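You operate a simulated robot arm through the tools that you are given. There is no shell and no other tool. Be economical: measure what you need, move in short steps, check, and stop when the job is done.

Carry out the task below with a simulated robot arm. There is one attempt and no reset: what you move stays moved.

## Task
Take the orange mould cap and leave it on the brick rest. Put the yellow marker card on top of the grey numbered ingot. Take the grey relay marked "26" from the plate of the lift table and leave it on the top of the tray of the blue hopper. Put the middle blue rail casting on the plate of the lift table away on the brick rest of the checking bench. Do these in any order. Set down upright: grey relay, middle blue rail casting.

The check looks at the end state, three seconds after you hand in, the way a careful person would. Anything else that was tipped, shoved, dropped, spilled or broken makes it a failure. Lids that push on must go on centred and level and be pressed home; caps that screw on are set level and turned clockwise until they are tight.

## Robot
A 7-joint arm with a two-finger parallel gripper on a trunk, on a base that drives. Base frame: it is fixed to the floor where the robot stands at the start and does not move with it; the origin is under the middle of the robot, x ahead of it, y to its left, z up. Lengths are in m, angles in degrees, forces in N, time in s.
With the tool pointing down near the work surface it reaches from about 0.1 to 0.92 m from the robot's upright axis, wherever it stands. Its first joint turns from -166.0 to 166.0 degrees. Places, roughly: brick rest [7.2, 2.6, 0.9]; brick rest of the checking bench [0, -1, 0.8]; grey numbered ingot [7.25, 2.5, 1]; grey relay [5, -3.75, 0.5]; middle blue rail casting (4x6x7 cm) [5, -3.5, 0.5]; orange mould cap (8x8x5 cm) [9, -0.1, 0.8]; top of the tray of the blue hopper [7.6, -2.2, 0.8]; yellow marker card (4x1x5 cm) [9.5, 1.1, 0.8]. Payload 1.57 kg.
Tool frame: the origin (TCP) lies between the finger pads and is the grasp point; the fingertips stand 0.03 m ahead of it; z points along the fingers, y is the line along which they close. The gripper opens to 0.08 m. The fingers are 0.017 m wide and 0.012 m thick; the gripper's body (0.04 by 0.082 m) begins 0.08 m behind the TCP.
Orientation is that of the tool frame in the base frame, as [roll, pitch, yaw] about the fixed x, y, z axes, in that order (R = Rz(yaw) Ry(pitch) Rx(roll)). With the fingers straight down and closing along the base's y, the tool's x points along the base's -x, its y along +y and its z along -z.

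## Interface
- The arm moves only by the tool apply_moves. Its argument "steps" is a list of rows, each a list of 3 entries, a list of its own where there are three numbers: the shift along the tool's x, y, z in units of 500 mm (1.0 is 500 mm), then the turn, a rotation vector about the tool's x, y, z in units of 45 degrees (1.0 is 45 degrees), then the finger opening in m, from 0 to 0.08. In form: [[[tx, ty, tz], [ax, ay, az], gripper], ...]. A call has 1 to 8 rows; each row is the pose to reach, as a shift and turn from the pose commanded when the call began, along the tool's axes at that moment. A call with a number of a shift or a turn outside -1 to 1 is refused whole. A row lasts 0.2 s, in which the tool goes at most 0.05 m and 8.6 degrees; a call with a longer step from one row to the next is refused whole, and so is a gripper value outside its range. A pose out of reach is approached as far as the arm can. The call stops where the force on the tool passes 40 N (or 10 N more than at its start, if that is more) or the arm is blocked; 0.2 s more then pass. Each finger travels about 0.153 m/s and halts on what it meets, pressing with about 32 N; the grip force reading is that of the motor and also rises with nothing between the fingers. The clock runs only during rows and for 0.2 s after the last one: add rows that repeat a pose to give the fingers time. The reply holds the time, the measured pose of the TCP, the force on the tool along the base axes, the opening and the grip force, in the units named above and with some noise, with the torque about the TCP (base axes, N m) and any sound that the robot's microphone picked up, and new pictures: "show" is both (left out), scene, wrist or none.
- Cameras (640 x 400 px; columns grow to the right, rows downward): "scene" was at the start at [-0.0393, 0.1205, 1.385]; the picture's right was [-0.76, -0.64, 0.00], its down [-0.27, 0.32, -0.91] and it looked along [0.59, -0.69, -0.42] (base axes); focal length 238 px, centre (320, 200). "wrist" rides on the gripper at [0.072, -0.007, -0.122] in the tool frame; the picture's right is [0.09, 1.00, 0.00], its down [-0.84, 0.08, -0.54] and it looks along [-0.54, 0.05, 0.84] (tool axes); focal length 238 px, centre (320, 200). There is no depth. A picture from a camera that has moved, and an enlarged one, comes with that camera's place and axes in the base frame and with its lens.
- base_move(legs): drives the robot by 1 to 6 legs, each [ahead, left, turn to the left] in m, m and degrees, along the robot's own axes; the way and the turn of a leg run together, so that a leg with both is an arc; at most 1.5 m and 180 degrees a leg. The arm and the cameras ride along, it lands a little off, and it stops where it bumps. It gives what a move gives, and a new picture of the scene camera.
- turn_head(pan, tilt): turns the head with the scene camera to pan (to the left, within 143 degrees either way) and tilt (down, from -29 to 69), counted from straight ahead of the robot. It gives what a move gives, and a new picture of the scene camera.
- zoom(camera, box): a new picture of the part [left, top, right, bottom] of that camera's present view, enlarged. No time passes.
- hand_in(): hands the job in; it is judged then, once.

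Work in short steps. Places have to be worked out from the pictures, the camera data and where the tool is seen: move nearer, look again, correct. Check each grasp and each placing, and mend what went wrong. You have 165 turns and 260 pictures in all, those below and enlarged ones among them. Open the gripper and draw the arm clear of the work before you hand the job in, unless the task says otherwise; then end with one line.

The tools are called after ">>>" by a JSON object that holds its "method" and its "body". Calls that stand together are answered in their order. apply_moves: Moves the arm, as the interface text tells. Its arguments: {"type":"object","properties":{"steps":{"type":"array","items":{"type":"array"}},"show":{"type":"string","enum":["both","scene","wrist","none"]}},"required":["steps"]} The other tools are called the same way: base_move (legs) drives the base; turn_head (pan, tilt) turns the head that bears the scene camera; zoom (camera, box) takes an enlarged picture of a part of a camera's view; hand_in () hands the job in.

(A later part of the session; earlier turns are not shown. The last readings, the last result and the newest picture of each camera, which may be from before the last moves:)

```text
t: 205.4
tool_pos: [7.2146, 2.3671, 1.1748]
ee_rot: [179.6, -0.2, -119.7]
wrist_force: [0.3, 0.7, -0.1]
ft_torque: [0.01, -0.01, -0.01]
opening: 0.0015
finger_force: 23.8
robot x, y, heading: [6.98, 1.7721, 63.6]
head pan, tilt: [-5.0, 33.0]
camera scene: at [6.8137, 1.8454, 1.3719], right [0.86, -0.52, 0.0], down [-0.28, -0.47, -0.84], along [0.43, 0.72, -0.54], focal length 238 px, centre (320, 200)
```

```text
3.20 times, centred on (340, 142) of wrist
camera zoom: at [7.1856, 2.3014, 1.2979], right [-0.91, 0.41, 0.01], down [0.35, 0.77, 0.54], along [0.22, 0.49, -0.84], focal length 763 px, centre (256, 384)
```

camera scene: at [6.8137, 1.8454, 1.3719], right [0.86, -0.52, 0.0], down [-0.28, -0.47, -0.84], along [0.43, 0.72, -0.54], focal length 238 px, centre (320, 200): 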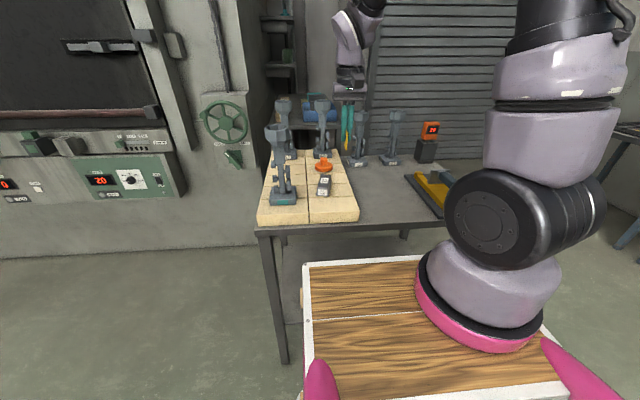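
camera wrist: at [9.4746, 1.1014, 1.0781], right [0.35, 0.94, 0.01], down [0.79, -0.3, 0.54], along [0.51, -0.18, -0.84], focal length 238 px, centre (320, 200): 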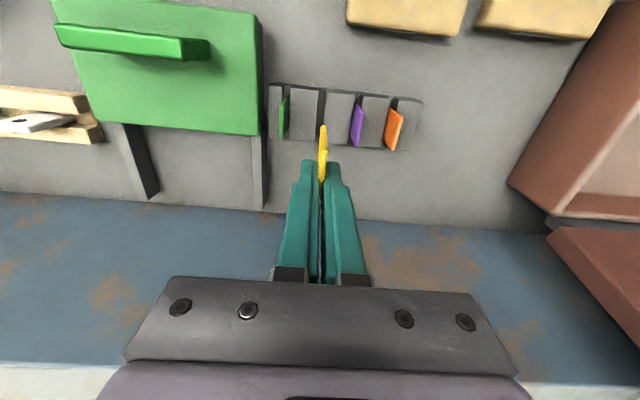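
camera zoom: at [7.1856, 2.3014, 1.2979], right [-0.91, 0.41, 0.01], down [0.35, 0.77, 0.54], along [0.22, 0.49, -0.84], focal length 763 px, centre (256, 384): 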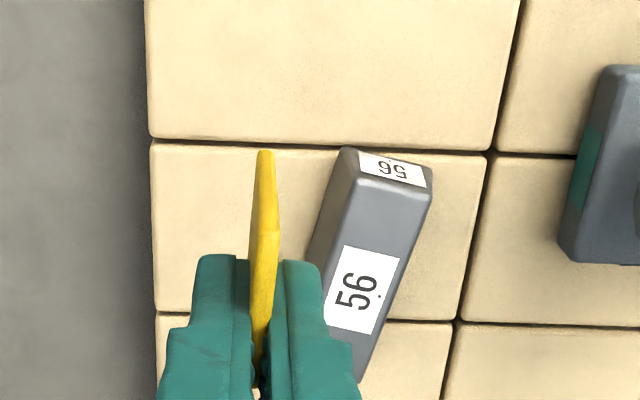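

The ingot's axis points at ~54°, top ≈3.5×10 cm, centre (7.204,2.459). I'll turn the tool so the fingers close along the ingot's axis, in order to lean the card back and lay it down along the top. First half of the turn.

>>> {"method": "apply_moves", "body": {"steps": [[[0, 0, -0.02], [0, 0, -0.18], 0.0], [[0, 0, -0.04], [0, 0, -0.36], 0.0], [[0, 0, -0.05], [0, 0, -0.54], 0.0], [[0, 0, -0.05], [0, 0, -0.72], 0.0], [[0, 0, -0.05], [0, 0, -0.9], 0.0], [[0, 0, -0.05], [0, 0, -1.0], 0.0]], "show": "none"}}

>>> {"method": "apply_moves", "body": {"steps": [[[0, 0, 0], [0, 0, -0.18], 0.0], [[0, 0, 0], [0, 0, -0.36], 0.0], [[0, 0, 0], [0, 0, -0.54], 0.0], [[0, 0, 0], [0, 0, -0.72], 0.0], [[0, 0, 0], [0, 0, -0.867], 0.0]]}}

```text
t: 206.8
tool_pos: [7.2149, 2.3659, 1.1994]
ee_rot: [179.6, 0.2, -74.5]
wrist_force: [-0.6, 0.4, 0.6]
ft_torque: [0.03, 0.0, 0.0]
opening: 0.0015
finger_force: 23.6
robot x, y, heading: [6.9801, 1.7694, 64.1]
head pan, tilt: [-5.0, 33.0]
```

```text
t: 208.0
tool_pos: [7.214, 2.3673, 1.1989]
ee_rot: [179.9, 0.4, -35.4]
wrist_force: [-0.3, 0.4, 1.1]
ft_torque: [0.0, -0.01, 0.0]
opening: 0.0015
finger_force: 23.9
robot x, y, heading: [6.9827, 1.7715, 64.0]
head pan, tilt: [-5.0, 33.0]
camera scene: at [6.8137, 1.8453, 1.3719], right [0.85, -0.52, 0.0], down [-0.28, -0.47, -0.84], along [0.43, 0.72, -0.54], focal length 238 px, centre (320, 200)
camera wrist: at [7.2779, 2.3314, 1.3226], right [-0.5, -0.86, 0.0], down [-0.72, 0.42, 0.55], along [-0.47, 0.27, -0.84], focal length 238 px, centre (320, 200)
```

scene: 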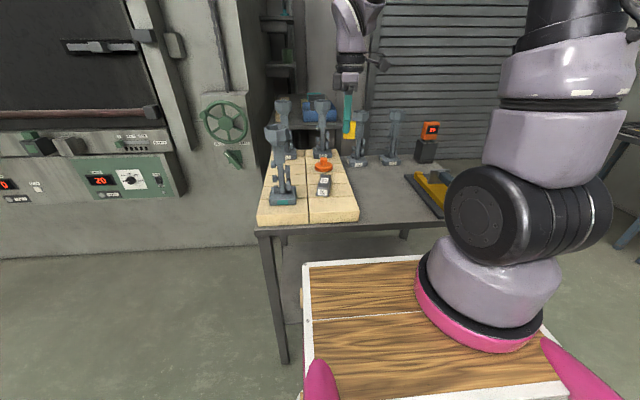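
wrist: 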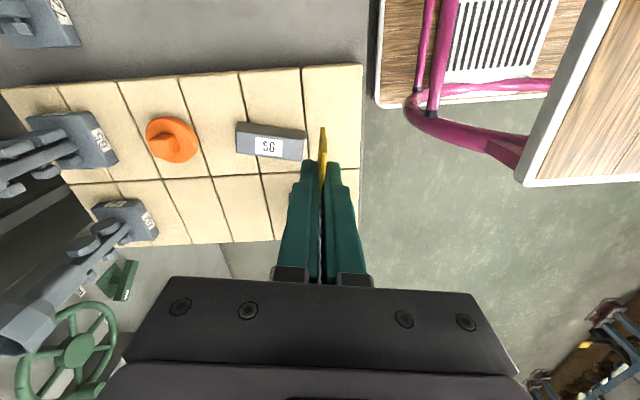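

Clear view: ingot top centre (7.203,2.457), axis confirmed. Now tilt the tool 35° toward the robot while moving to just above the ingot.

>>> {"method": "apply_moves", "body": {"steps": [[[-0.03, -0.03, 0.0], [0.16, 0, 0], 0.0], [[-0.06, -0.06, 0.02], [0.32, 0, 0], 0.0], [[-0.1, -0.1, 0.06], [0.48, 0, 0], 0.0], [[-0.132, -0.13, 0.11], [0.64, 0, 0], 0.0], [[-0.132, -0.13, 0.19], [0.78, 0, 0], 0.0], [[-0.132, -0.13, 0.26], [0.78, 0, 0], 0.0]]}}

>>> {"method": "zoom", "body": {"camera": "scene", "box": [260, 100, 380, 220]}}

```text
t: 209.4
tool_pos: [7.199, 2.4565, 1.0706]
ee_rot: [-145.0, 0.4, -35.5]
wrist_force: [0.3, 0.2, 0.4]
ft_torque: [0.02, -0.02, 0.0]
opening: 0.0016
finger_force: 23.6
robot x, y, heading: [6.9815, 1.7768, 63.9]
head pan, tilt: [-5.0, 33.0]
camera scene: at [6.8138, 1.8449, 1.3719], right [0.85, -0.52, 0.0], down [-0.28, -0.47, -0.84], along [0.43, 0.72, -0.54], focal length 238 px, centre (320, 200)
camera wrist: at [7.2207, 2.363, 1.1759], right [-0.4, -0.72, -0.57], down [-0.9, 0.18, 0.41], along [-0.19, 0.67, -0.71], focal length 238 px, centre (320, 200)
```

scene: 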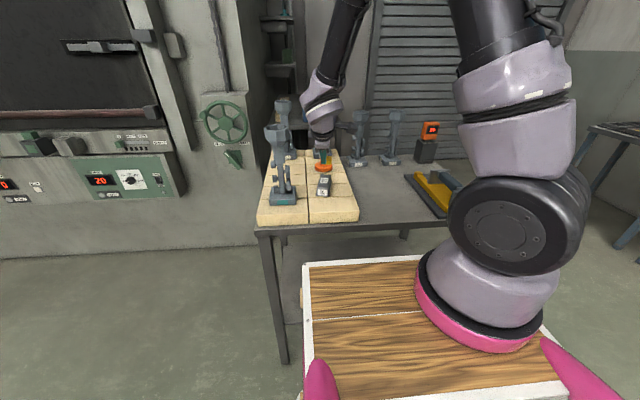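
wrist: 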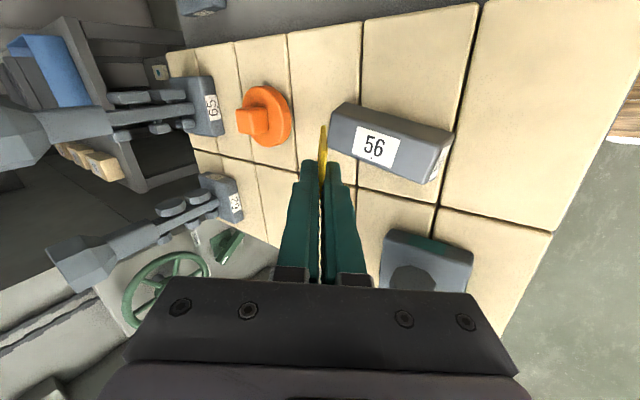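

```text
3.33 times, centred on (320, 160) of scene
camera zoom: at [6.8138, 1.8449, 1.3719], right [0.85, -0.52, 0.0], down [-0.28, -0.47, -0.84], along [0.43, 0.72, -0.54], focal length 794 px, centre (320, 333)
```

zoom: 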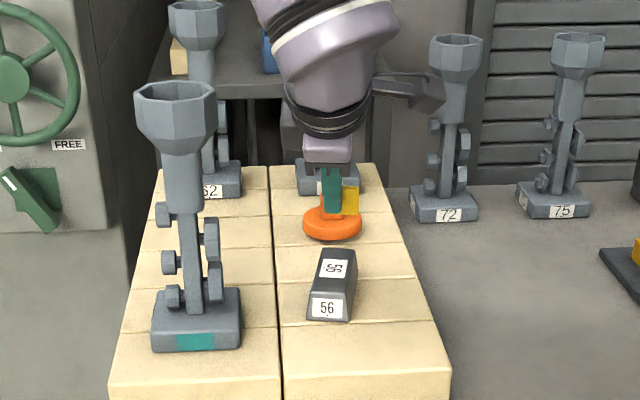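

Geometry agrees: card's lower edge is ~4.5 cm above the far part of the ingot top. Shift 7 mm left and lower vertically (tool frame tilted) until near contact.

>>> {"method": "apply_moves", "body": {"steps": [[[-0.014, 0.012, 0.0164], [0, 0, 0], 0.0], [[-0.014, 0.023, 0.0328], [0, 0, 0], 0.0], [[-0.014, 0.034, 0.049], [0, 0, 0], 0.0], [[-0.014, 0.04, 0.057], [0, 0, 0], 0.0]]}}

>>> {"method": "zoom", "body": {"camera": "wrist", "box": [240, 60, 480, 210]}}

```text
t: 210.4
tool_pos: [7.1919, 2.4616, 1.0349]
ee_rot: [-145.1, 0.3, -35.5]
wrist_force: [-0.8, 0.7, -0.4]
ft_torque: [-0.03, 0.0, -0.03]
opening: 0.0015
finger_force: 23.4
robot x, y, heading: [6.9817, 1.772, 63.8]
head pan, tilt: [-5.0, 33.0]
camera scene: at [6.8137, 1.8453, 1.3719], right [0.85, -0.52, 0.0], down [-0.28, -0.47, -0.84], along [0.43, 0.72, -0.54], focal length 238 px, centre (320, 200)
camera wrist: at [7.2134, 2.3683, 1.1409], right [-0.4, -0.72, -0.57], down [-0.9, 0.18, 0.41], along [-0.19, 0.67, -0.71], focal length 238 px, centre (320, 200)
```

scene: 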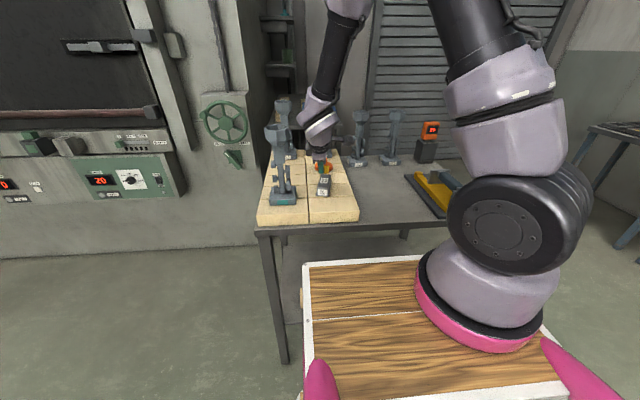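
wrist: 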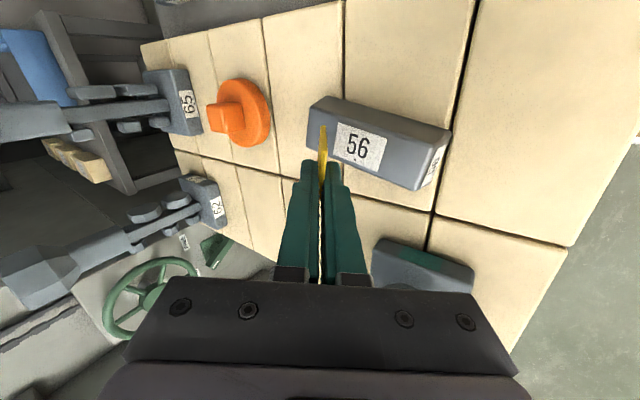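

```text
2.67 times, centred on (360, 135) of wrist
camera zoom: at [7.2134, 2.3683, 1.1409], right [-0.4, -0.72, -0.57], down [-0.9, 0.18, 0.41], along [-0.19, 0.67, -0.71], focal length 636 px, centre (213, 373)
```

zoom: 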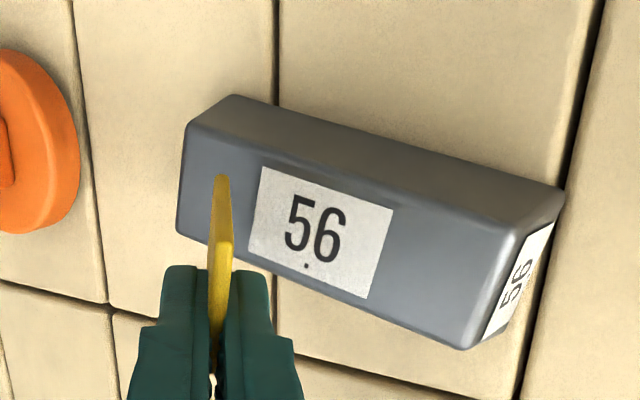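

Card needs ~6 mm back toward +x to be centred across the ingot. Adjust and creep down to contact.

>>> {"method": "apply_moves", "body": {"steps": [[[0.012, 0, 0], [0, 0, 0], 0.0], [[0.012, 0.0046, 0.0066], [0, 0, 0], 0.0], [[0.012, 0.0092, 0.0131], [0, 0, 0], 0.0], [[0.012, 0.0126, 0.018], [0, 0, 0], 0.0], [[0.012, 0.016, 0.023], [0, 0, 0], 0.0]], "show": "none"}}

>>> {"method": "zoom", "body": {"camera": "wrist", "box": [240, 60, 480, 210]}}

>>> {"method": "zoom", "body": {"camera": "scene", "box": [280, 130, 360, 210]}}

```text
t: 211.6
tool_pos: [7.1955, 2.459, 1.0212]
ee_rot: [-145.1, 0.3, -35.7]
wrist_force: [0.0, 0.5, -0.2]
ft_torque: [0.0, 0.0, -0.01]
opening: 0.0015
finger_force: 23.6
robot x, y, heading: [6.9817, 1.7723, 63.7]
head pan, tilt: [-5.0, 33.0]
```

```text
2.67 times, centred on (360, 135) of wrist
camera zoom: at [7.2179, 2.3647, 1.1263], right [-0.4, -0.72, -0.57], down [-0.9, 0.18, 0.41], along [-0.19, 0.67, -0.71], focal length 636 px, centre (213, 373)
```

zoom: 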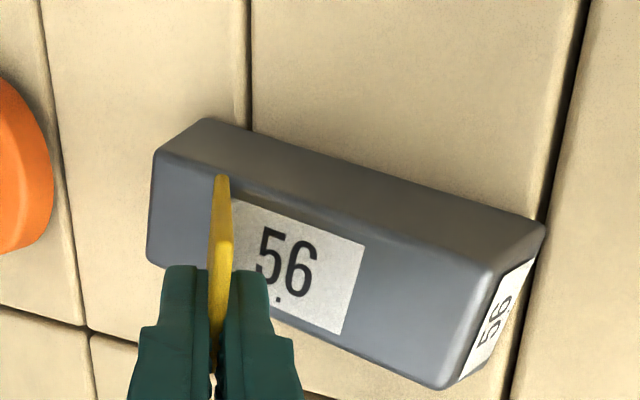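

```text
5.00 times, centred on (320, 170) of scene
camera zoom: at [6.8137, 1.8453, 1.3719], right [0.85, -0.52, 0.0], down [-0.28, -0.47, -0.84], along [0.43, 0.72, -0.54], focal length 1191 px, centre (320, 350)
```

zoom: 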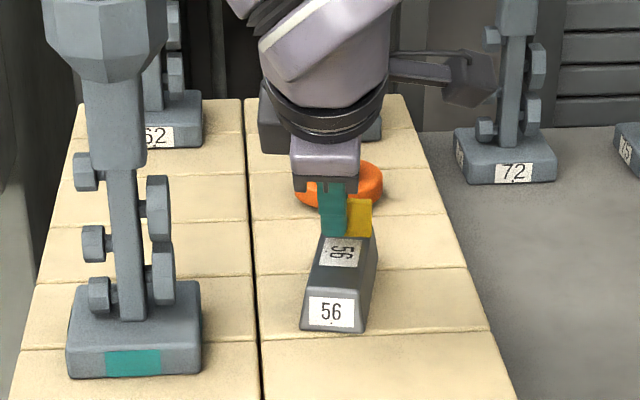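

Not touching yet; keep creeping down, with a slight 2 mm shift back.

>>> {"method": "apply_moves", "body": {"steps": [[[-0.004, 0.0034, 0.005], [0, 0, 0], 0.0], [[-0.004, 0.0069, 0.01], [0, 0, 0], 0.0], [[-0.004, 0.0103, 0.0147], [0, 0, 0], 0.0], [[-0.004, 0.0138, 0.0197], [0, 0, 0], 0.0], [[-0.004, 0.0172, 0.0246], [0, 0, 0], 0.0]], "show": "none"}}

>>> {"method": "zoom", "body": {"camera": "wrist", "box": [240, 60, 480, 210]}}

>>> {"method": "zoom", "body": {"camera": "scene", "box": [280, 130, 360, 210]}}

```text
t: 212.4
tool_pos: [7.1959, 2.4617, 1.0154]
ee_rot: [-144.6, 0.6, -35.6]
wrist_force: [-0.7, -4.3, 20.2]
ft_torque: [0.21, -0.25, -0.08]
opening: 0.0021
finger_force: 23.7
robot x, y, heading: [6.9809, 1.7755, 63.8]
head pan, tilt: [-5.0, 33.0]
stopped in row 4: the force on the tool passed its limit at 45 N (the readings are from after the stop); the commanded pose is now the measured one
```

```text
2.67 times, centred on (360, 135) of wrist
camera zoom: at [7.2168, 2.3668, 1.12], right [-0.4, -0.71, -0.58], down [-0.9, 0.18, 0.41], along [-0.18, 0.68, -0.71], focal length 636 px, centre (213, 373)
```

zoom: 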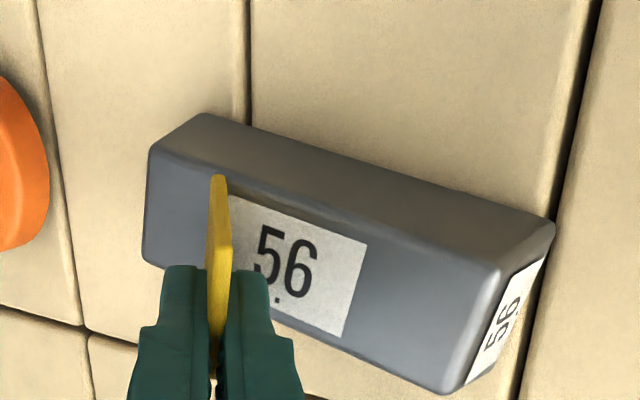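

```text
5.00 times, centred on (320, 170) of scene
camera zoom: at [6.8135, 1.8445, 1.3719], right [0.85, -0.52, 0.0], down [-0.28, -0.47, -0.84], along [0.44, 0.72, -0.54], focal length 1191 px, centre (320, 350)
```

zoom: 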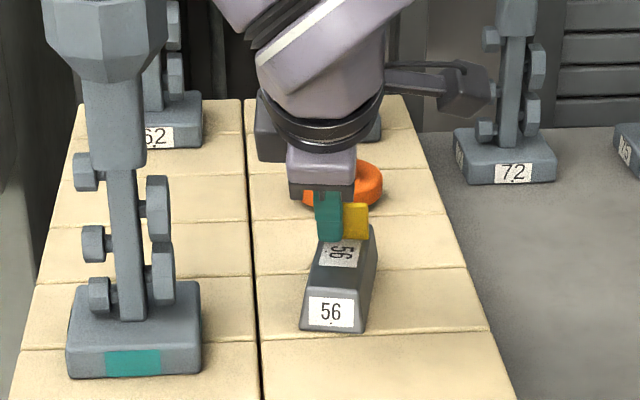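

Card's lower edge rests on the ingot's far part. Ease off, open slightly so it leans on the near finger, then check.

>>> {"method": "apply_moves", "body": {"steps": [[[0, -0.002, -0.003], [0, 0, 0], 0.0], [[0, -0.002, -0.003], [0, 0, 0], 0.01], [[0, -0.002, -0.003], [0, 0, 0], 0.02], [[0, -0.002, -0.003], [0, 0, 0], 0.02]], "show": "none"}}

>>> {"method": "zoom", "body": {"camera": "wrist", "box": [240, 60, 480, 210]}}

>>> {"method": "zoom", "body": {"camera": "scene", "box": [280, 130, 360, 210]}}

```text
t: 213.4
tool_pos: [7.1945, 2.4614, 1.0149]
ee_rot: [-144.8, 0.5, -35.6]
wrist_force: [0.8, -0.1, 0.1]
ft_torque: [0.02, -0.01, 0.01]
opening: 0.02
finger_force: 0.1
robot x, y, heading: [6.9807, 1.7735, 63.8]
head pan, tilt: [-5.0, 33.0]
```

```text
2.67 times, centred on (360, 135) of wrist
camera zoom: at [7.2166, 2.367, 1.1204], right [-0.4, -0.71, -0.57], down [-0.9, 0.18, 0.41], along [-0.19, 0.68, -0.71], focal length 636 px, centre (213, 373)
```

zoom: 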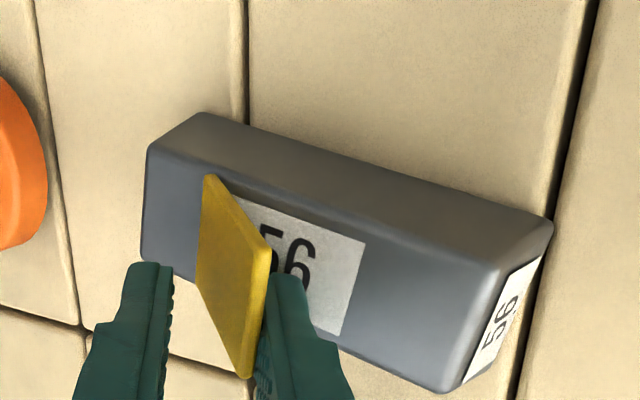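

```text
5.00 times, centred on (320, 170) of scene
camera zoom: at [6.8137, 1.8453, 1.3719], right [0.85, -0.52, 0.0], down [-0.28, -0.47, -0.84], along [0.43, 0.72, -0.54], focal length 1191 px, centre (320, 350)
```

zoom: 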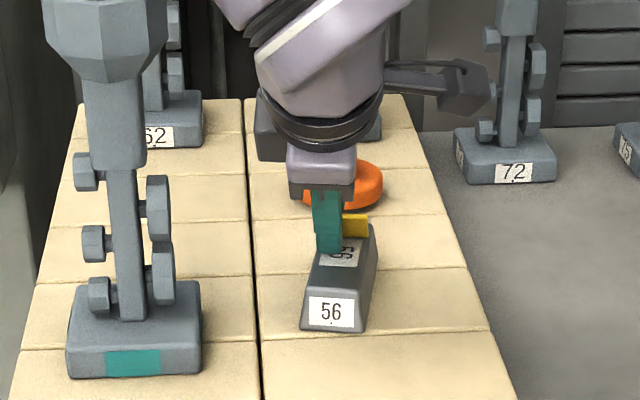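

The card leans on the near finger as planned. Withdraw along the tool axis so it lies down on the ingot.

>>> {"method": "apply_moves", "body": {"steps": [[[0, 0.005, -0.03], [0, 0, 0], 0.022], [[0, 0.01, -0.06], [0, 0, 0], 0.024], [[0, 0.01, -0.1], [0, 0, 0], 0.024], [[0, 0.01, -0.17], [0, 0, 0], 0.024], [[0, 0.01, -0.25], [0, 0, 0], 0.024]], "show": "wrist"}}

>>> {"method": "zoom", "body": {"camera": "scene", "box": [280, 130, 360, 210]}}

```text
t: 214.6
tool_pos: [7.1511, 2.3987, 1.115]
ee_rot: [-144.8, 0.5, -35.6]
wrist_force: [-0.4, 0.1, 0.1]
ft_torque: [-0.05, 0.04, -0.02]
opening: 0.0241
finger_force: 0.1
robot x, y, heading: [6.9807, 1.7732, 64.0]
head pan, tilt: [-5.0, 33.0]
camera wrist: at [7.1741, 2.3042, 1.2196], right [-0.4, -0.71, -0.57], down [-0.9, 0.18, 0.41], along [-0.19, 0.68, -0.71], focal length 238 px, centre (320, 200)
```

wrist: 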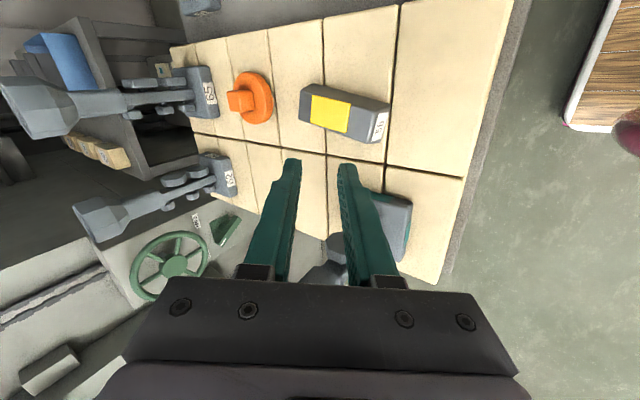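

```text
5.00 times, centred on (320, 170) of scene
camera zoom: at [6.8139, 1.8459, 1.3719], right [0.85, -0.52, 0.0], down [-0.28, -0.47, -0.84], along [0.43, 0.72, -0.55], focal length 1191 px, centre (320, 350)
```

zoom: 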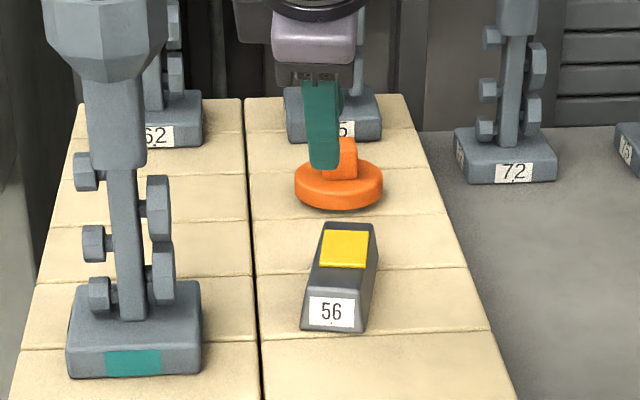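

The card lies flat on the ingot. Raise the hand, undo tilt and turn, and back away.

>>> {"method": "apply_moves", "body": {"steps": [[[0, -0.04, -0.06], [0, 0, 0], 0.04], [[0, -0.07, -0.11], [-0.16, 0, 0], 0.04], [[0, -0.1, -0.15], [-0.32, 0, 0], 0.04], [[0, -0.1, -0.15], [-0.48, 0, 0], 0.04], [[0, -0.1, -0.15], [-0.64, 0, 0], 0.04], [[0, -0.1, -0.15], [-0.78, 0, 0], 0.04]], "show": "none"}}

>>> {"method": "apply_moves", "body": {"steps": [[[0, 0, 0], [0, 0, 0.18], 0.04], [[0, 0, 0], [0, 0, 0.36], 0.04], [[0, 0, 0], [0, 0, 0.54], 0.04], [[0, 0, 0], [0, 0, 0.72], 0.04], [[0, 0, 0], [0, 0, 0.9], 0.04], [[0, 0, 0], [0, 0, 1.0], 0.04]], "show": "none"}}

>>> {"method": "apply_moves", "body": {"steps": [[[0, 0, 0], [0, 0, 0.18], 0.08], [[0, 0, 0], [0, 0, 0.36], 0.08], [[0, 0, 0], [0, 0, 0.54], 0.08], [[0, 0, 0], [0, 0, 0.72], 0.08], [[0, 0, 0], [0, 0, 0.9], 0.08]], "show": "scene"}}

>>> {"method": "zoom", "body": {"camera": "scene", "box": [250, 70, 410, 230]}}

```text
t: 216.0
tool_pos: [7.1503, 2.3974, 1.2052]
ee_rot: [-179.9, 0.6, -35.6]
wrist_force: [-0.1, -0.2, -0.1]
ft_torque: [0.0, -0.02, 0.01]
opening: 0.0402
finger_force: 0.0
robot x, y, heading: [6.9819, 1.7721, 63.9]
head pan, tilt: [-5.0, 33.0]
```

```text
t: 217.4
tool_pos: [7.1514, 2.3961, 1.2057]
ee_rot: [179.8, 0.5, -80.8]
wrist_force: [0.4, 0.7, 0.5]
ft_torque: [0.01, 0.02, 0.01]
opening: 0.04
finger_force: 0.1
robot x, y, heading: [6.9813, 1.7757, 63.7]
head pan, tilt: [-5.0, 33.0]
```

```text
t: 218.6
tool_pos: [7.152, 2.3973, 1.2064]
ee_rot: [179.5, 0.2, -121.3]
wrist_force: [0.1, 0.3, -0.2]
ft_torque: [-0.01, 0.0, -0.02]
opening: 0.0801
finger_force: 0.1
robot x, y, heading: [6.9812, 1.7742, 63.6]
head pan, tilt: [-5.0, 33.0]
camera scene: at [6.8137, 1.8453, 1.3719], right [0.85, -0.52, 0.0], down [-0.28, -0.47, -0.84], along [0.43, 0.72, -0.54], focal length 238 px, centre (320, 200)
```

scene: 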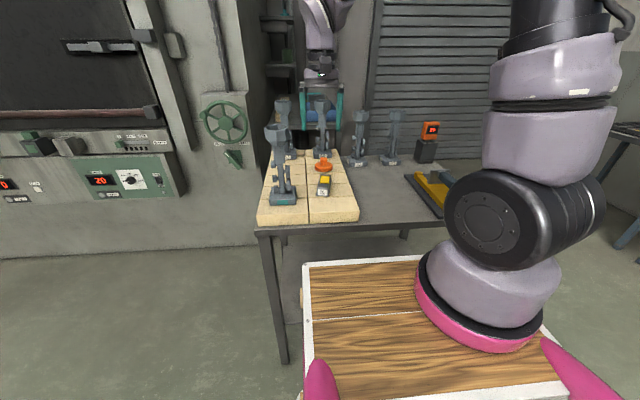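

```text
2.50 times, centred on (330, 150) of scene
camera zoom: at [6.8137, 1.8453, 1.3719], right [0.85, -0.52, 0.0], down [-0.28, -0.47, -0.84], along [0.43, 0.72, -0.54], focal length 595 px, centre (295, 325)
```

zoom: 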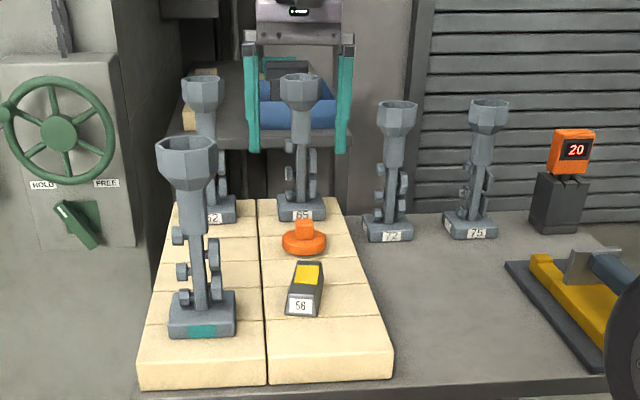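

All good here. Now drive back to the lift table: back off, strafe right, back up along the aisle, and turn.

>>> {"method": "base_move", "body": {"legs": [[-0.3, 0, 0], [0, -0.75, 0], [-1.2, 0, 0], [-1.3, 0, 0], [-0.9, 0, 0], [0, 0, -167]]}}

>>> {"method": "turn_head", "body": {"pan": 0, "tilt": 28}}

```text
t: 247.3
tool_pos: [5.9831, -2.512, 1.2049]
ee_rot: [179.5, 0.2, 72.3]
wrist_force: [-0.4, 0.7, 0.0]
ft_torque: [0.0, 0.01, 0.01]
opening: 0.0802
finger_force: 0.1
robot x, y, heading: [6.0034, -1.87, -102.7]
head pan, tilt: [-5.0, 33.0]
camera scene: at [6.1863, -1.8951, 1.3719], right [-0.95, 0.31, 0.0], down [0.17, 0.52, -0.84], along [-0.26, -0.8, -0.54], focal length 238 px, centre (320, 200)
```

scene: 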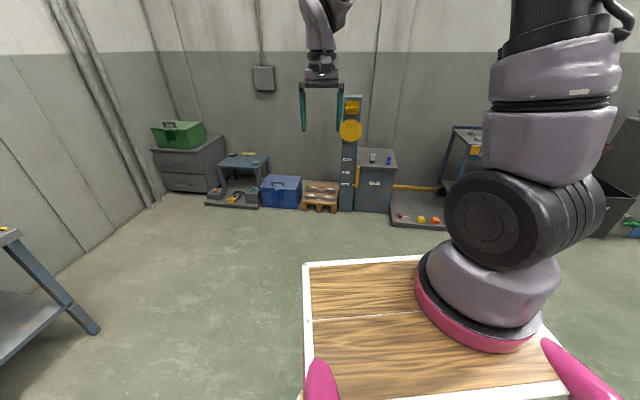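

```text
t: 247.9
tool_pos: [5.9832, -2.5128, 1.2045]
ee_rot: [179.5, 0.1, 72.3]
wrist_force: [0.1, 0.2, 0.2]
ft_torque: [0.01, 0.02, -0.01]
opening: 0.0802
finger_force: 0.1
robot x, y, heading: [6.0055, -1.8645, -103.0]
head pan, tilt: [0.0, 28.0]
camera scene: at [6.1933, -1.8992, 1.3797], right [-0.97, 0.22, 0.0], down [0.1, 0.46, -0.88], along [-0.2, -0.86, -0.47], focal length 238 px, centre (320, 200)
```

scene: 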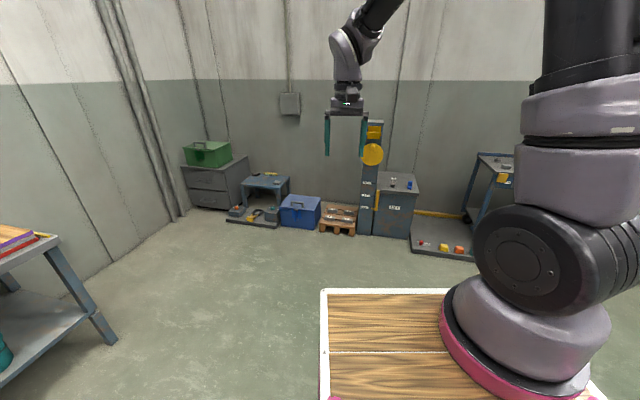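

>>> {"method": "base_move", "body": {"legs": [[0, -0.54, 0], [1.05, 0, 0]]}}

>>> {"method": "apply_moves", "body": {"steps": [[[0, 0, 0.1], [0, 0, 0], 0.08], [[0, 0, 0.2], [0, 0, 0], 0.08], [[0, 0, 0.3], [0, 0, 0], 0.08], [[0, 0, 0.4], [0, 0, 0], 0.08], [[0, 0, 0.5], [0, 0, 0], 0.08], [[0, 0, 0.6], [0, 0, 0], 0.08], [[0, 0, 0.7], [0, 0, 0], 0.08]], "show": "wrist"}}

>>> {"method": "zoom", "body": {"camera": "wrist", "box": [170, 40, 410, 190]}}

```text
t: 256.1
tool_pos: [5.2154, -3.416, 1.205]
ee_rot: [179.4, 0.2, 72.7]
wrist_force: [0.6, 0.2, -0.5]
ft_torque: [-0.03, 0.0, 0.03]
opening: 0.0802
finger_force: 0.0
robot x, y, heading: [5.2305, -2.7688, -102.5]
head pan, tilt: [0.0, 28.0]
camera scene: at [5.4216, -2.8028, 1.3797], right [-0.98, 0.22, 0.0], down [0.1, 0.46, -0.88], along [-0.19, -0.86, -0.47], focal length 238 px, centre (320, 200)
```

scene: 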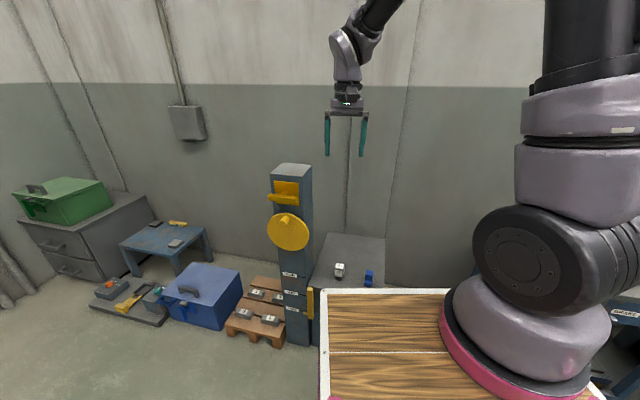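

```text
t: 257.7
tool_pos: [5.2199, -3.4188, 0.8542]
ee_rot: [179.5, 0.2, 72.8]
wrist_force: [-0.6, 0.1, 0.3]
ft_torque: [0.0, -0.01, -0.04]
opening: 0.0799
finger_force: 0.0
robot x, y, heading: [5.2315, -2.7696, -102.7]
head pan, tilt: [0.0, 28.0]
camera wrist: at [5.2345, -3.3477, 0.9778], right [0.98, -0.21, 0.01], down [-0.18, -0.82, 0.55], along [-0.11, -0.54, -0.84], focal length 238 px, centre (320, 200)
```

wrist: 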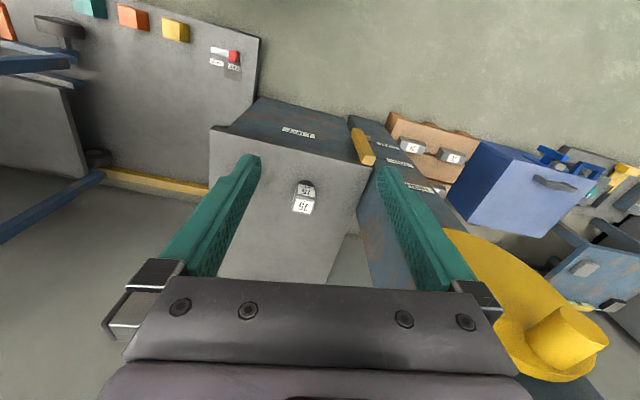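

```text
2.67 times, centred on (290, 115) of wrist
camera zoom: at [5.2345, -3.3477, 0.9778], right [0.98, -0.21, 0.01], down [-0.18, -0.82, 0.55], along [-0.11, -0.54, -0.84], focal length 636 px, centre (400, 427)
```

zoom: 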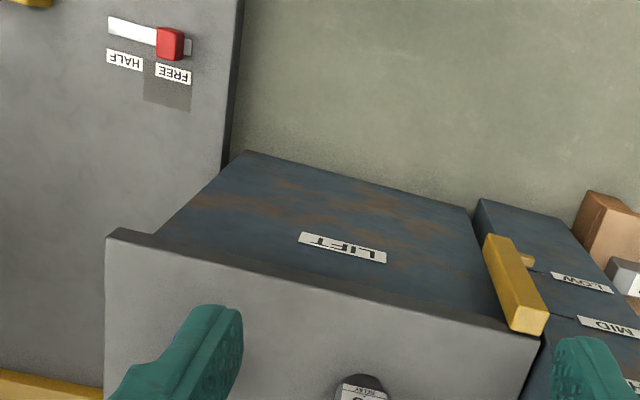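

The casting is hidden behind a finger; shift the hand to the robot's right and look again.

>>> {"method": "apply_moves", "body": {"steps": [[[0, -0.09, 0], [0, 0, 0], 0.08], [[0, -0.18, 0.02], [0, 0, 0], 0.08], [[-0.02, -0.27, 0.04], [0, 0, 0], 0.08], [[-0.04, -0.32, 0.08], [0, 0, 0], 0.08]], "show": "wrist"}}

>>> {"method": "zoom", "body": {"camera": "wrist", "box": [200, 60, 440, 210]}}

```text
t: 258.7
tool_pos: [5.0633, -3.3918, 0.8144]
ee_rot: [179.6, 0.1, 72.8]
wrist_force: [0.4, 0.6, 0.4]
ft_torque: [0.01, 0.07, -0.01]
opening: 0.08
finger_force: 0.3
robot x, y, heading: [5.2325, -2.7728, -102.5]
head pan, tilt: [0.0, 28.0]
camera wrist: at [5.0767, -3.3197, 0.9374], right [0.98, -0.21, 0.01], down [-0.18, -0.82, 0.55], along [-0.11, -0.53, -0.84], focal length 238 px, centre (320, 200)
```

wrist: 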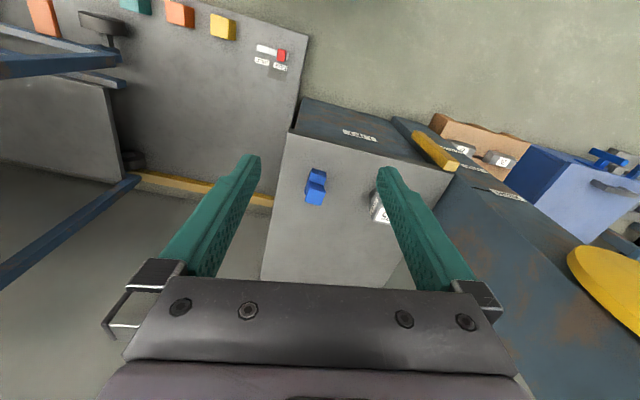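

```text
2.67 times, centred on (320, 135) of wrist
camera zoom: at [5.0767, -3.3197, 0.9374], right [0.98, -0.21, 0.01], down [-0.18, -0.82, 0.55], along [-0.11, -0.53, -0.84], focal length 636 px, centre (320, 373)
```

zoom: 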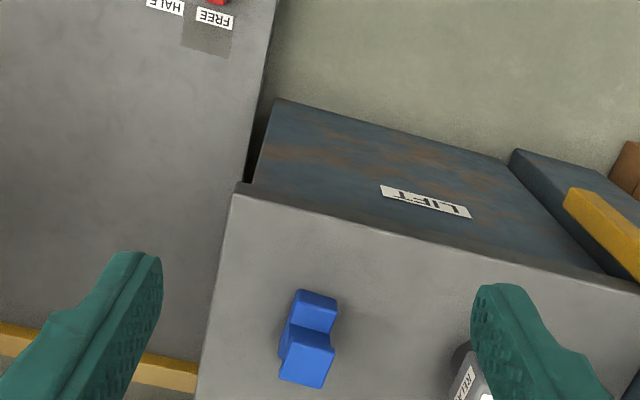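

>>> {"method": "apply_moves", "body": {"steps": [[[-0.05, 0, 0.05], [0, 0, 0], 0.08], [[-0.08, -0.01, 0.13], [0, 0, 0], 0.08], [[-0.1, -0.02, 0.19], [0, 0, 0], 0.08]], "show": "wrist"}}

>>> {"method": "zoom", "body": {"camera": "wrist", "box": [240, 100, 400, 200]}}

>>> {"method": "zoom", "body": {"camera": "scene", "box": [310, 230, 410, 300]}}

```text
t: 259.5
tool_pos: [5.0365, -3.4358, 0.7185]
ee_rot: [179.5, 0.2, 72.7]
wrist_force: [0.3, 0.4, 0.6]
ft_torque: [-0.03, 0.03, 0.01]
opening: 0.0801
finger_force: 0.1
robot x, y, heading: [5.2324, -2.7706, -102.5]
head pan, tilt: [0.0, 28.0]
camera wrist: at [5.0509, -3.3646, 0.8424], right [0.98, -0.21, 0.01], down [-0.18, -0.82, 0.55], along [-0.11, -0.53, -0.84], focal length 238 px, centre (320, 200)
```

wrist: 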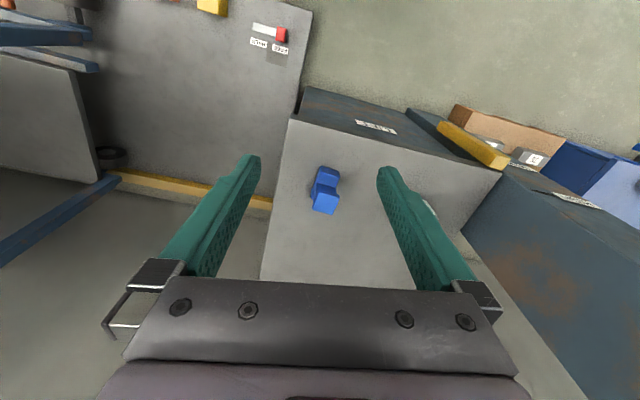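

```text
4.00 times, centred on (320, 150) of wrist
camera zoom: at [5.0509, -3.3646, 0.8424], right [0.98, -0.21, 0.01], down [-0.18, -0.82, 0.55], along [-0.11, -0.53, -0.84], focal length 953 px, centre (320, 400)
```

zoom: 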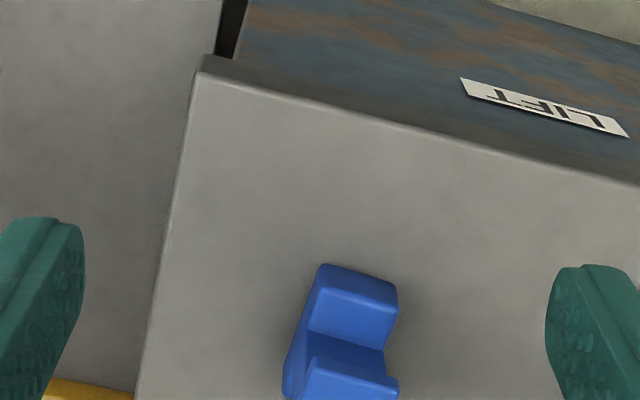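

```text
5.71 times, centred on (360, 265) of scene
camera zoom: at [5.4217, -2.8025, 1.3797], right [-0.98, 0.22, 0.0], down [0.1, 0.46, -0.88], along [-0.19, -0.86, -0.47], focal length 1361 px, centre (91, -171)
```

zoom: 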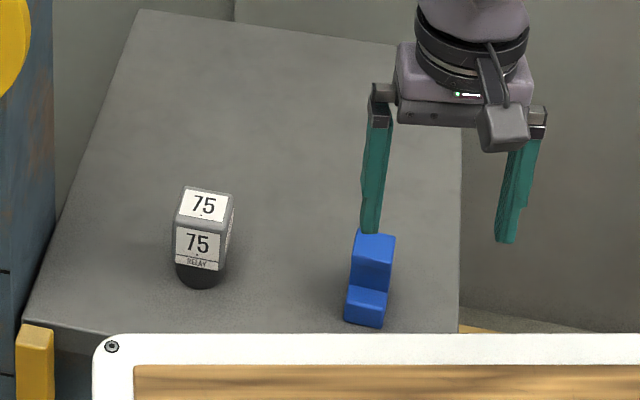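

The casting's flat faces are across the robot's lateral direction, rotated ~-28°; centre ≈(5.024,-3.53). Align (turn +12°) above and check.

>>> {"method": "apply_moves", "body": {"steps": [[[-0.06, 0.01, 0.02], [0, 0, 0.13], 0.07], [[-0.13, 0.02, 0.05], [0, 0, 0.27], 0.07], [[-0.187, 0.032, 0.1], [0, 0, 0.27], 0.07], [[-0.187, 0.032, 0.16], [0, 0, 0.27], 0.07]], "show": "wrist"}}

>>> {"method": "zoom", "body": {"camera": "wrist", "box": [240, 80, 400, 200]}}

```text
t: 260.5
tool_pos: [5.0233, -3.5304, 0.6401]
ee_rot: [179.5, 0.2, 60.4]
wrist_force: [-1.1, 0.5, 1.0]
ft_torque: [-0.02, -0.01, -0.02]
opening: 0.0702
finger_force: 0.1
robot x, y, heading: [5.2318, -2.77, -102.2]
head pan, tilt: [0.0, 28.0]
camera wrist: at [5.0519, -3.4638, 0.7638], right [0.91, -0.41, 0.01], down [-0.35, -0.76, 0.54], along [-0.22, -0.5, -0.84], focal length 238 px, centre (320, 200)
```

wrist: 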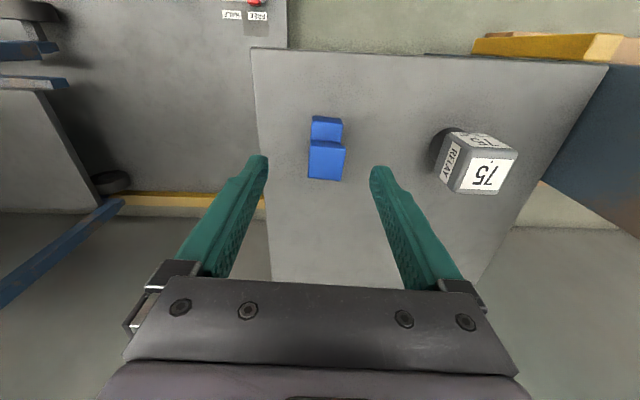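

```text
3.33 times, centred on (320, 140) of wrist
camera zoom: at [5.0519, -3.4638, 0.7638], right [0.91, -0.41, 0.01], down [-0.35, -0.76, 0.54], along [-0.22, -0.5, -0.84], focal length 794 px, centre (320, 400)
```

zoom: 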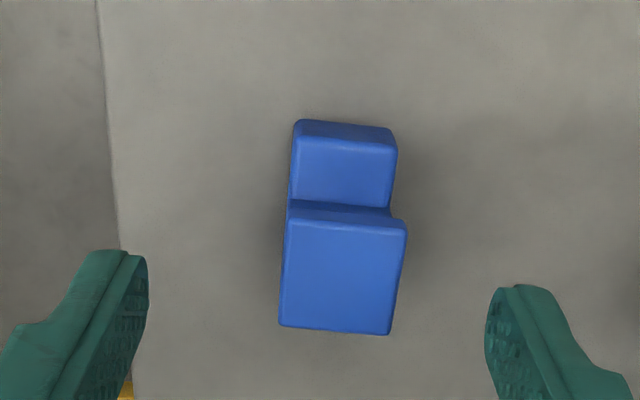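

Nearly aligned; small corrections (+5°, 5 mm) and descend to grasp.

>>> {"method": "apply_moves", "body": {"steps": [[[-0.007, 0.011, 0.03], [0, 0, 0.1], 0.07], [[-0.007, 0.011, 0.09], [0, 0, 0.1], 0.07], [[-0.007, 0.011, 0.15], [0, 0, 0.1], 0.07], [[-0.007, 0.011, 0.15], [0, 0, 0.1], 0.04], [[-0.007, 0.011, 0.15], [0, 0, 0.1], 0.01], [[-0.007, 0.011, 0.15], [0, 0, 0.1], 0.01], [[-0.007, 0.011, 0.15], [0, 0, 0.1], 0.01]], "show": "wrist"}}

```text
t: 262.1
tool_pos: [5.0269, -3.5354, 0.5659]
ee_rot: [179.5, 0.0, 56.1]
wrist_force: [0.2, 0.6, -0.1]
ft_torque: [0.04, 0.0, 0.03]
opening: 0.0319
finger_force: 32.4
robot x, y, heading: [5.2354, -2.7721, -102.7]
head pan, tilt: [0.0, 28.0]
camera wrist: at [5.0621, -3.4713, 0.6884], right [0.88, -0.48, 0.01], down [-0.41, -0.73, 0.54], along [-0.25, -0.48, -0.84], focal length 238 px, centre (320, 200)
```

wrist: 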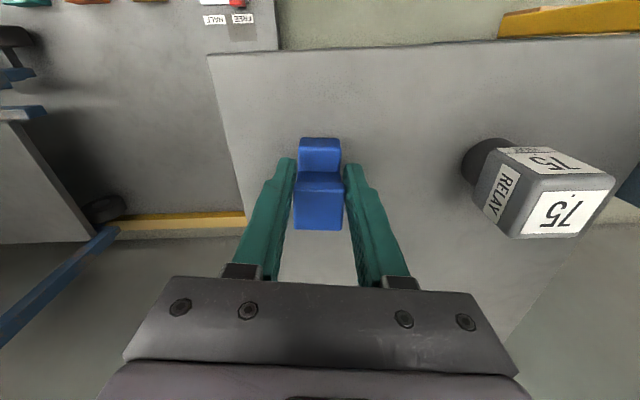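

Gripped at 32 mm, square. Lift.

>>> {"method": "apply_moves", "body": {"steps": [[[0, 0, -0.05], [0, 0, 0], 0.01], [[0, 0, -0.14], [0, 0, 0], 0.01], [[0, 0, -0.23], [0, 0, 0], 0.01], [[0, 0, -0.32], [0, 0, -0.15], 0.01], [[0, 0, -0.41], [0, 0, -0.3], 0.01], [[0, 0, -0.5], [0, 0, -0.4], 0.01], [[0, 0, -0.59], [0, 0, -0.4], 0.01], [[0, 0, -0.68], [0, 0, -0.4], 0.01]]}}

```text
t: 263.9
tool_pos: [5.0258, -3.5364, 0.9024]
ee_rot: [179.6, 0.0, 74.2]
wrist_force: [-0.3, -0.7, -3.1]
ft_torque: [0.04, -0.01, -0.01]
opening: 0.0321
finger_force: 31.9
robot x, y, heading: [5.2297, -2.7711, -102.5]
head pan, tilt: [0.0, 28.0]
camera scene: at [5.4214, -2.8033, 1.3798], right [-0.98, 0.22, 0.0], down [0.1, 0.46, -0.88], along [-0.19, -0.86, -0.47], focal length 238 px, centre (320, 200)
camera wrist: at [5.0391, -3.4635, 1.0259], right [0.98, -0.18, 0.01], down [-0.16, -0.82, 0.54], along [-0.09, -0.54, -0.84], focal length 238 px, centre (320, 200)
```

scene: 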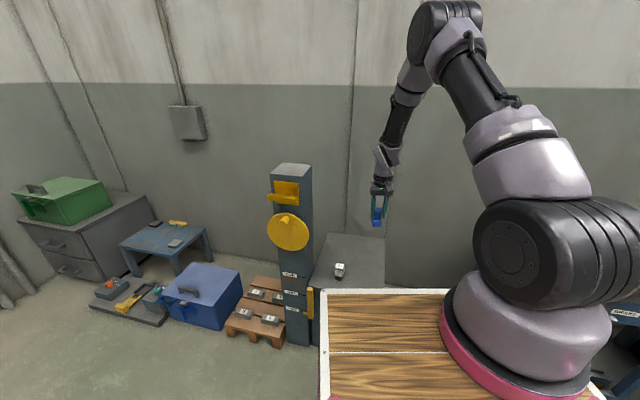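
wrist: 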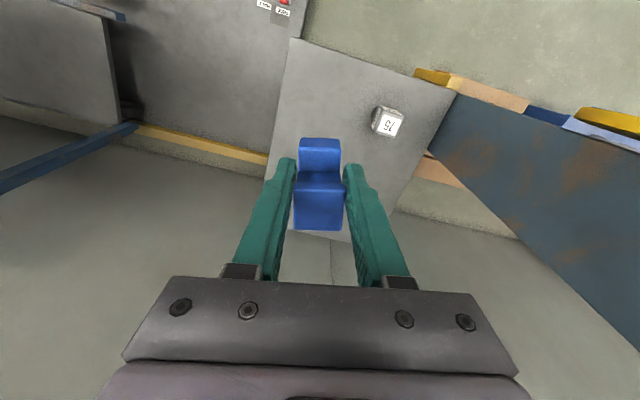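

Held well. Raise/retract, then drive back along the aisle toward the checking bench (strafing right).

>>> {"method": "apply_moves", "body": {"steps": [[[0.05, 0, -0.08], [0, 0, 0], 0.01], [[0.1, 0, -0.16], [0, 0, 0], 0.01], [[0.16, 0, -0.24], [0, 0, 0], 0.01], [[0.24, 0.03, -0.28], [0, 0, 0], 0.01], [[0.3, 0.1, -0.3], [0, 0, 0], 0.01]], "show": "none"}}

>>> {"method": "base_move", "body": {"legs": [[-0.8, 0, 0], [-0.7, 0, 0], [0, -1.5, 0], [0, -1.5, 0], [0, -1.3, 0]]}}

>>> {"method": "turn_head", "body": {"pan": -15, "tilt": 25}}

```text
t: 265.1
tool_pos: [5.1116, -3.4027, 1.0543]
ee_rot: [179.5, 0.3, 73.9]
wrist_force: [-0.5, 0.3, -1.6]
ft_torque: [0.06, -0.04, -0.01]
opening: 0.0319
finger_force: 31.6
robot x, y, heading: [5.2314, -2.7737, -102.7]
head pan, tilt: [0.0, 28.0]
```

```text
t: 293.1
tool_pos: [1.2201, -0.9962, 1.0547]
ee_rot: [179.5, 0.2, 73.6]
wrist_force: [-0.6, 0.6, -0.5]
ft_torque: [0.05, 0.0, -0.01]
opening: 0.0318
finger_force: 32.5
robot x, y, heading: [1.3438, -0.3666, -103.0]
head pan, tilt: [0.0, 28.0]
camera scene: at [1.5316, -0.3984, 1.3798], right [-0.97, 0.22, 0.0], down [0.1, 0.46, -0.88], along [-0.2, -0.86, -0.47], focal length 238 px, centre (320, 200)
```

scene: 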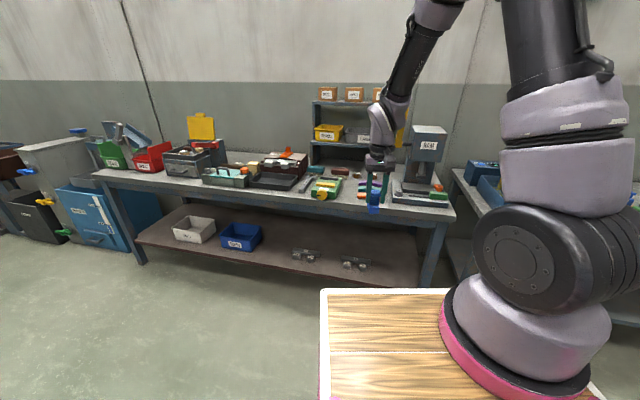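

```text
t: 293.9
tool_pos: [1.2196, -0.9952, 1.0542]
ee_rot: [179.6, 0.2, 73.6]
wrist_force: [0.8, 0.4, -2.1]
ft_torque: [-0.01, -0.01, 0.02]
opening: 0.0318
finger_force: 32.1
robot x, y, heading: [1.3441, -0.3653, -102.9]
head pan, tilt: [-15.0, 25.0]
camera scene: at [1.5089, -0.3909, 1.3845], right [-0.88, 0.47, 0.0], down [0.2, 0.37, -0.91], along [-0.42, -0.8, -0.42], focal length 238 px, centre (320, 200)
```

scene: 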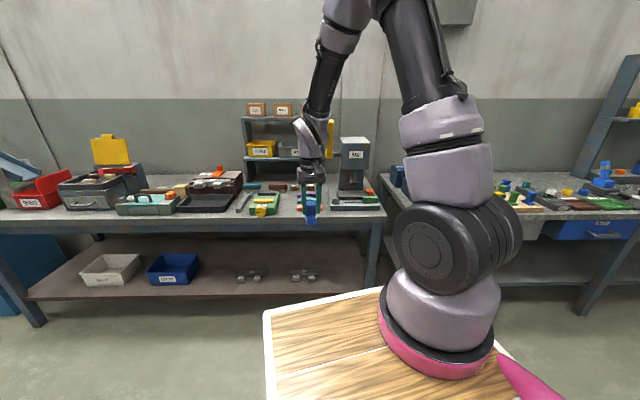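

>>> {"method": "base_move", "body": {"legs": [[-0.04, -1.2, 0]]}}

>>> {"method": "turn_head", "body": {"pan": -10, "tilt": 33}}

>>> {"method": "zoom", "body": {"camera": "scene", "box": [230, 100, 430, 240]}}

>>> {"method": "zoom", "body": {"camera": "wrist", "box": [0, 0, 640, 400]}}

```text
t: 299.9
tool_pos: [0.0555, -0.687, 1.0543]
ee_rot: [179.5, 0.1, 73.5]
wrist_force: [-0.5, -1.0, -2.0]
ft_torque: [0.03, -0.03, 0.01]
opening: 0.0316
finger_force: 32.2
robot x, y, heading: [0.1842, -0.0596, -103.2]
head pan, tilt: [-15.0, 25.0]
camera scene: at [0.3459, -0.0831, 1.3846], right [-0.88, 0.47, 0.0], down [0.2, 0.37, -0.91], along [-0.43, -0.8, -0.42], focal length 238 px, centre (320, 200)
```

scene: 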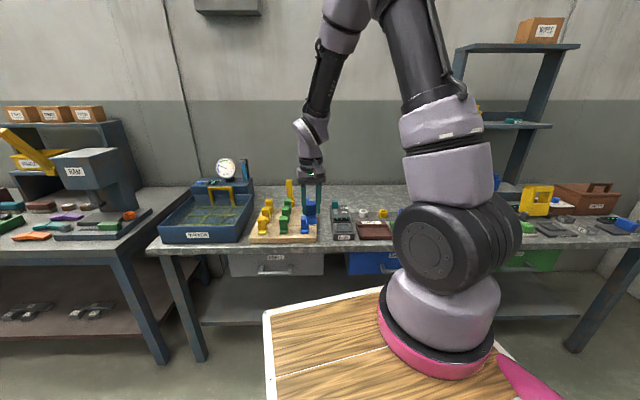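

```text
t: 300.6
tool_pos: [0.0564, -0.686, 1.0539]
ee_rot: [179.4, 0.3, 73.6]
wrist_force: [0.4, -0.5, -1.5]
ft_torque: [0.03, 0.03, -0.03]
opening: 0.0315
finger_force: 31.8
robot x, y, heading: [0.1782, -0.0558, -102.5]
head pan, tilt: [-10.0, 33.0]
camera scene: at [0.3543, -0.0838, 1.3719], right [-0.92, 0.39, 0.0], down [0.21, 0.5, -0.84], along [-0.33, -0.77, -0.54], focal length 238 px, centre (320, 200)
```

scene: 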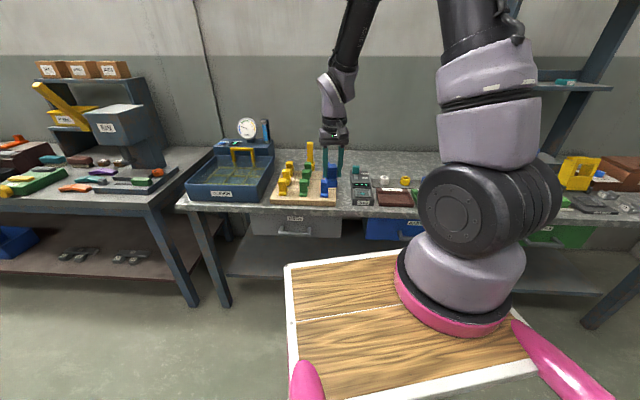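

```text
2.86 times, centred on (330, 170) of scene
camera zoom: at [0.3543, -0.0838, 1.3719], right [-0.92, 0.39, 0.0], down [0.21, 0.5, -0.84], along [-0.33, -0.77, -0.54], focal length 680 px, centre (291, 286)
```

zoom: 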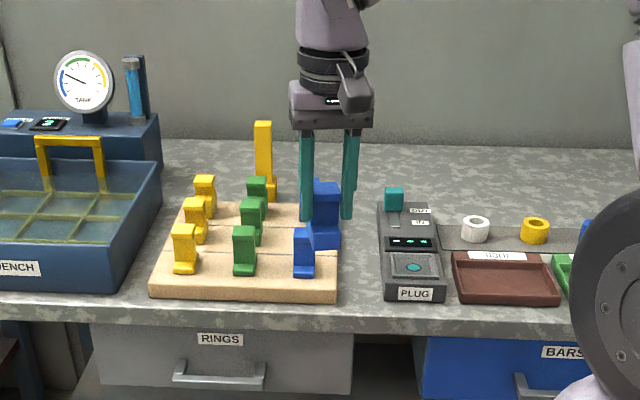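

```text
1.00 times, centred on (320, 200) of wrist (not enlarged: the box is as wide or as high as the picture)
camera zoom: at [0.069, -0.6148, 1.1775], right [0.98, -0.19, 0.01], down [-0.17, -0.82, 0.55], along [-0.1, -0.54, -0.84], focal length 238 px, centre (320, 200)
```

zoom: 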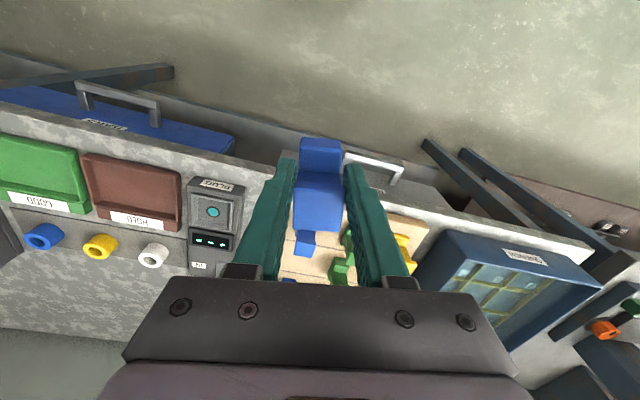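

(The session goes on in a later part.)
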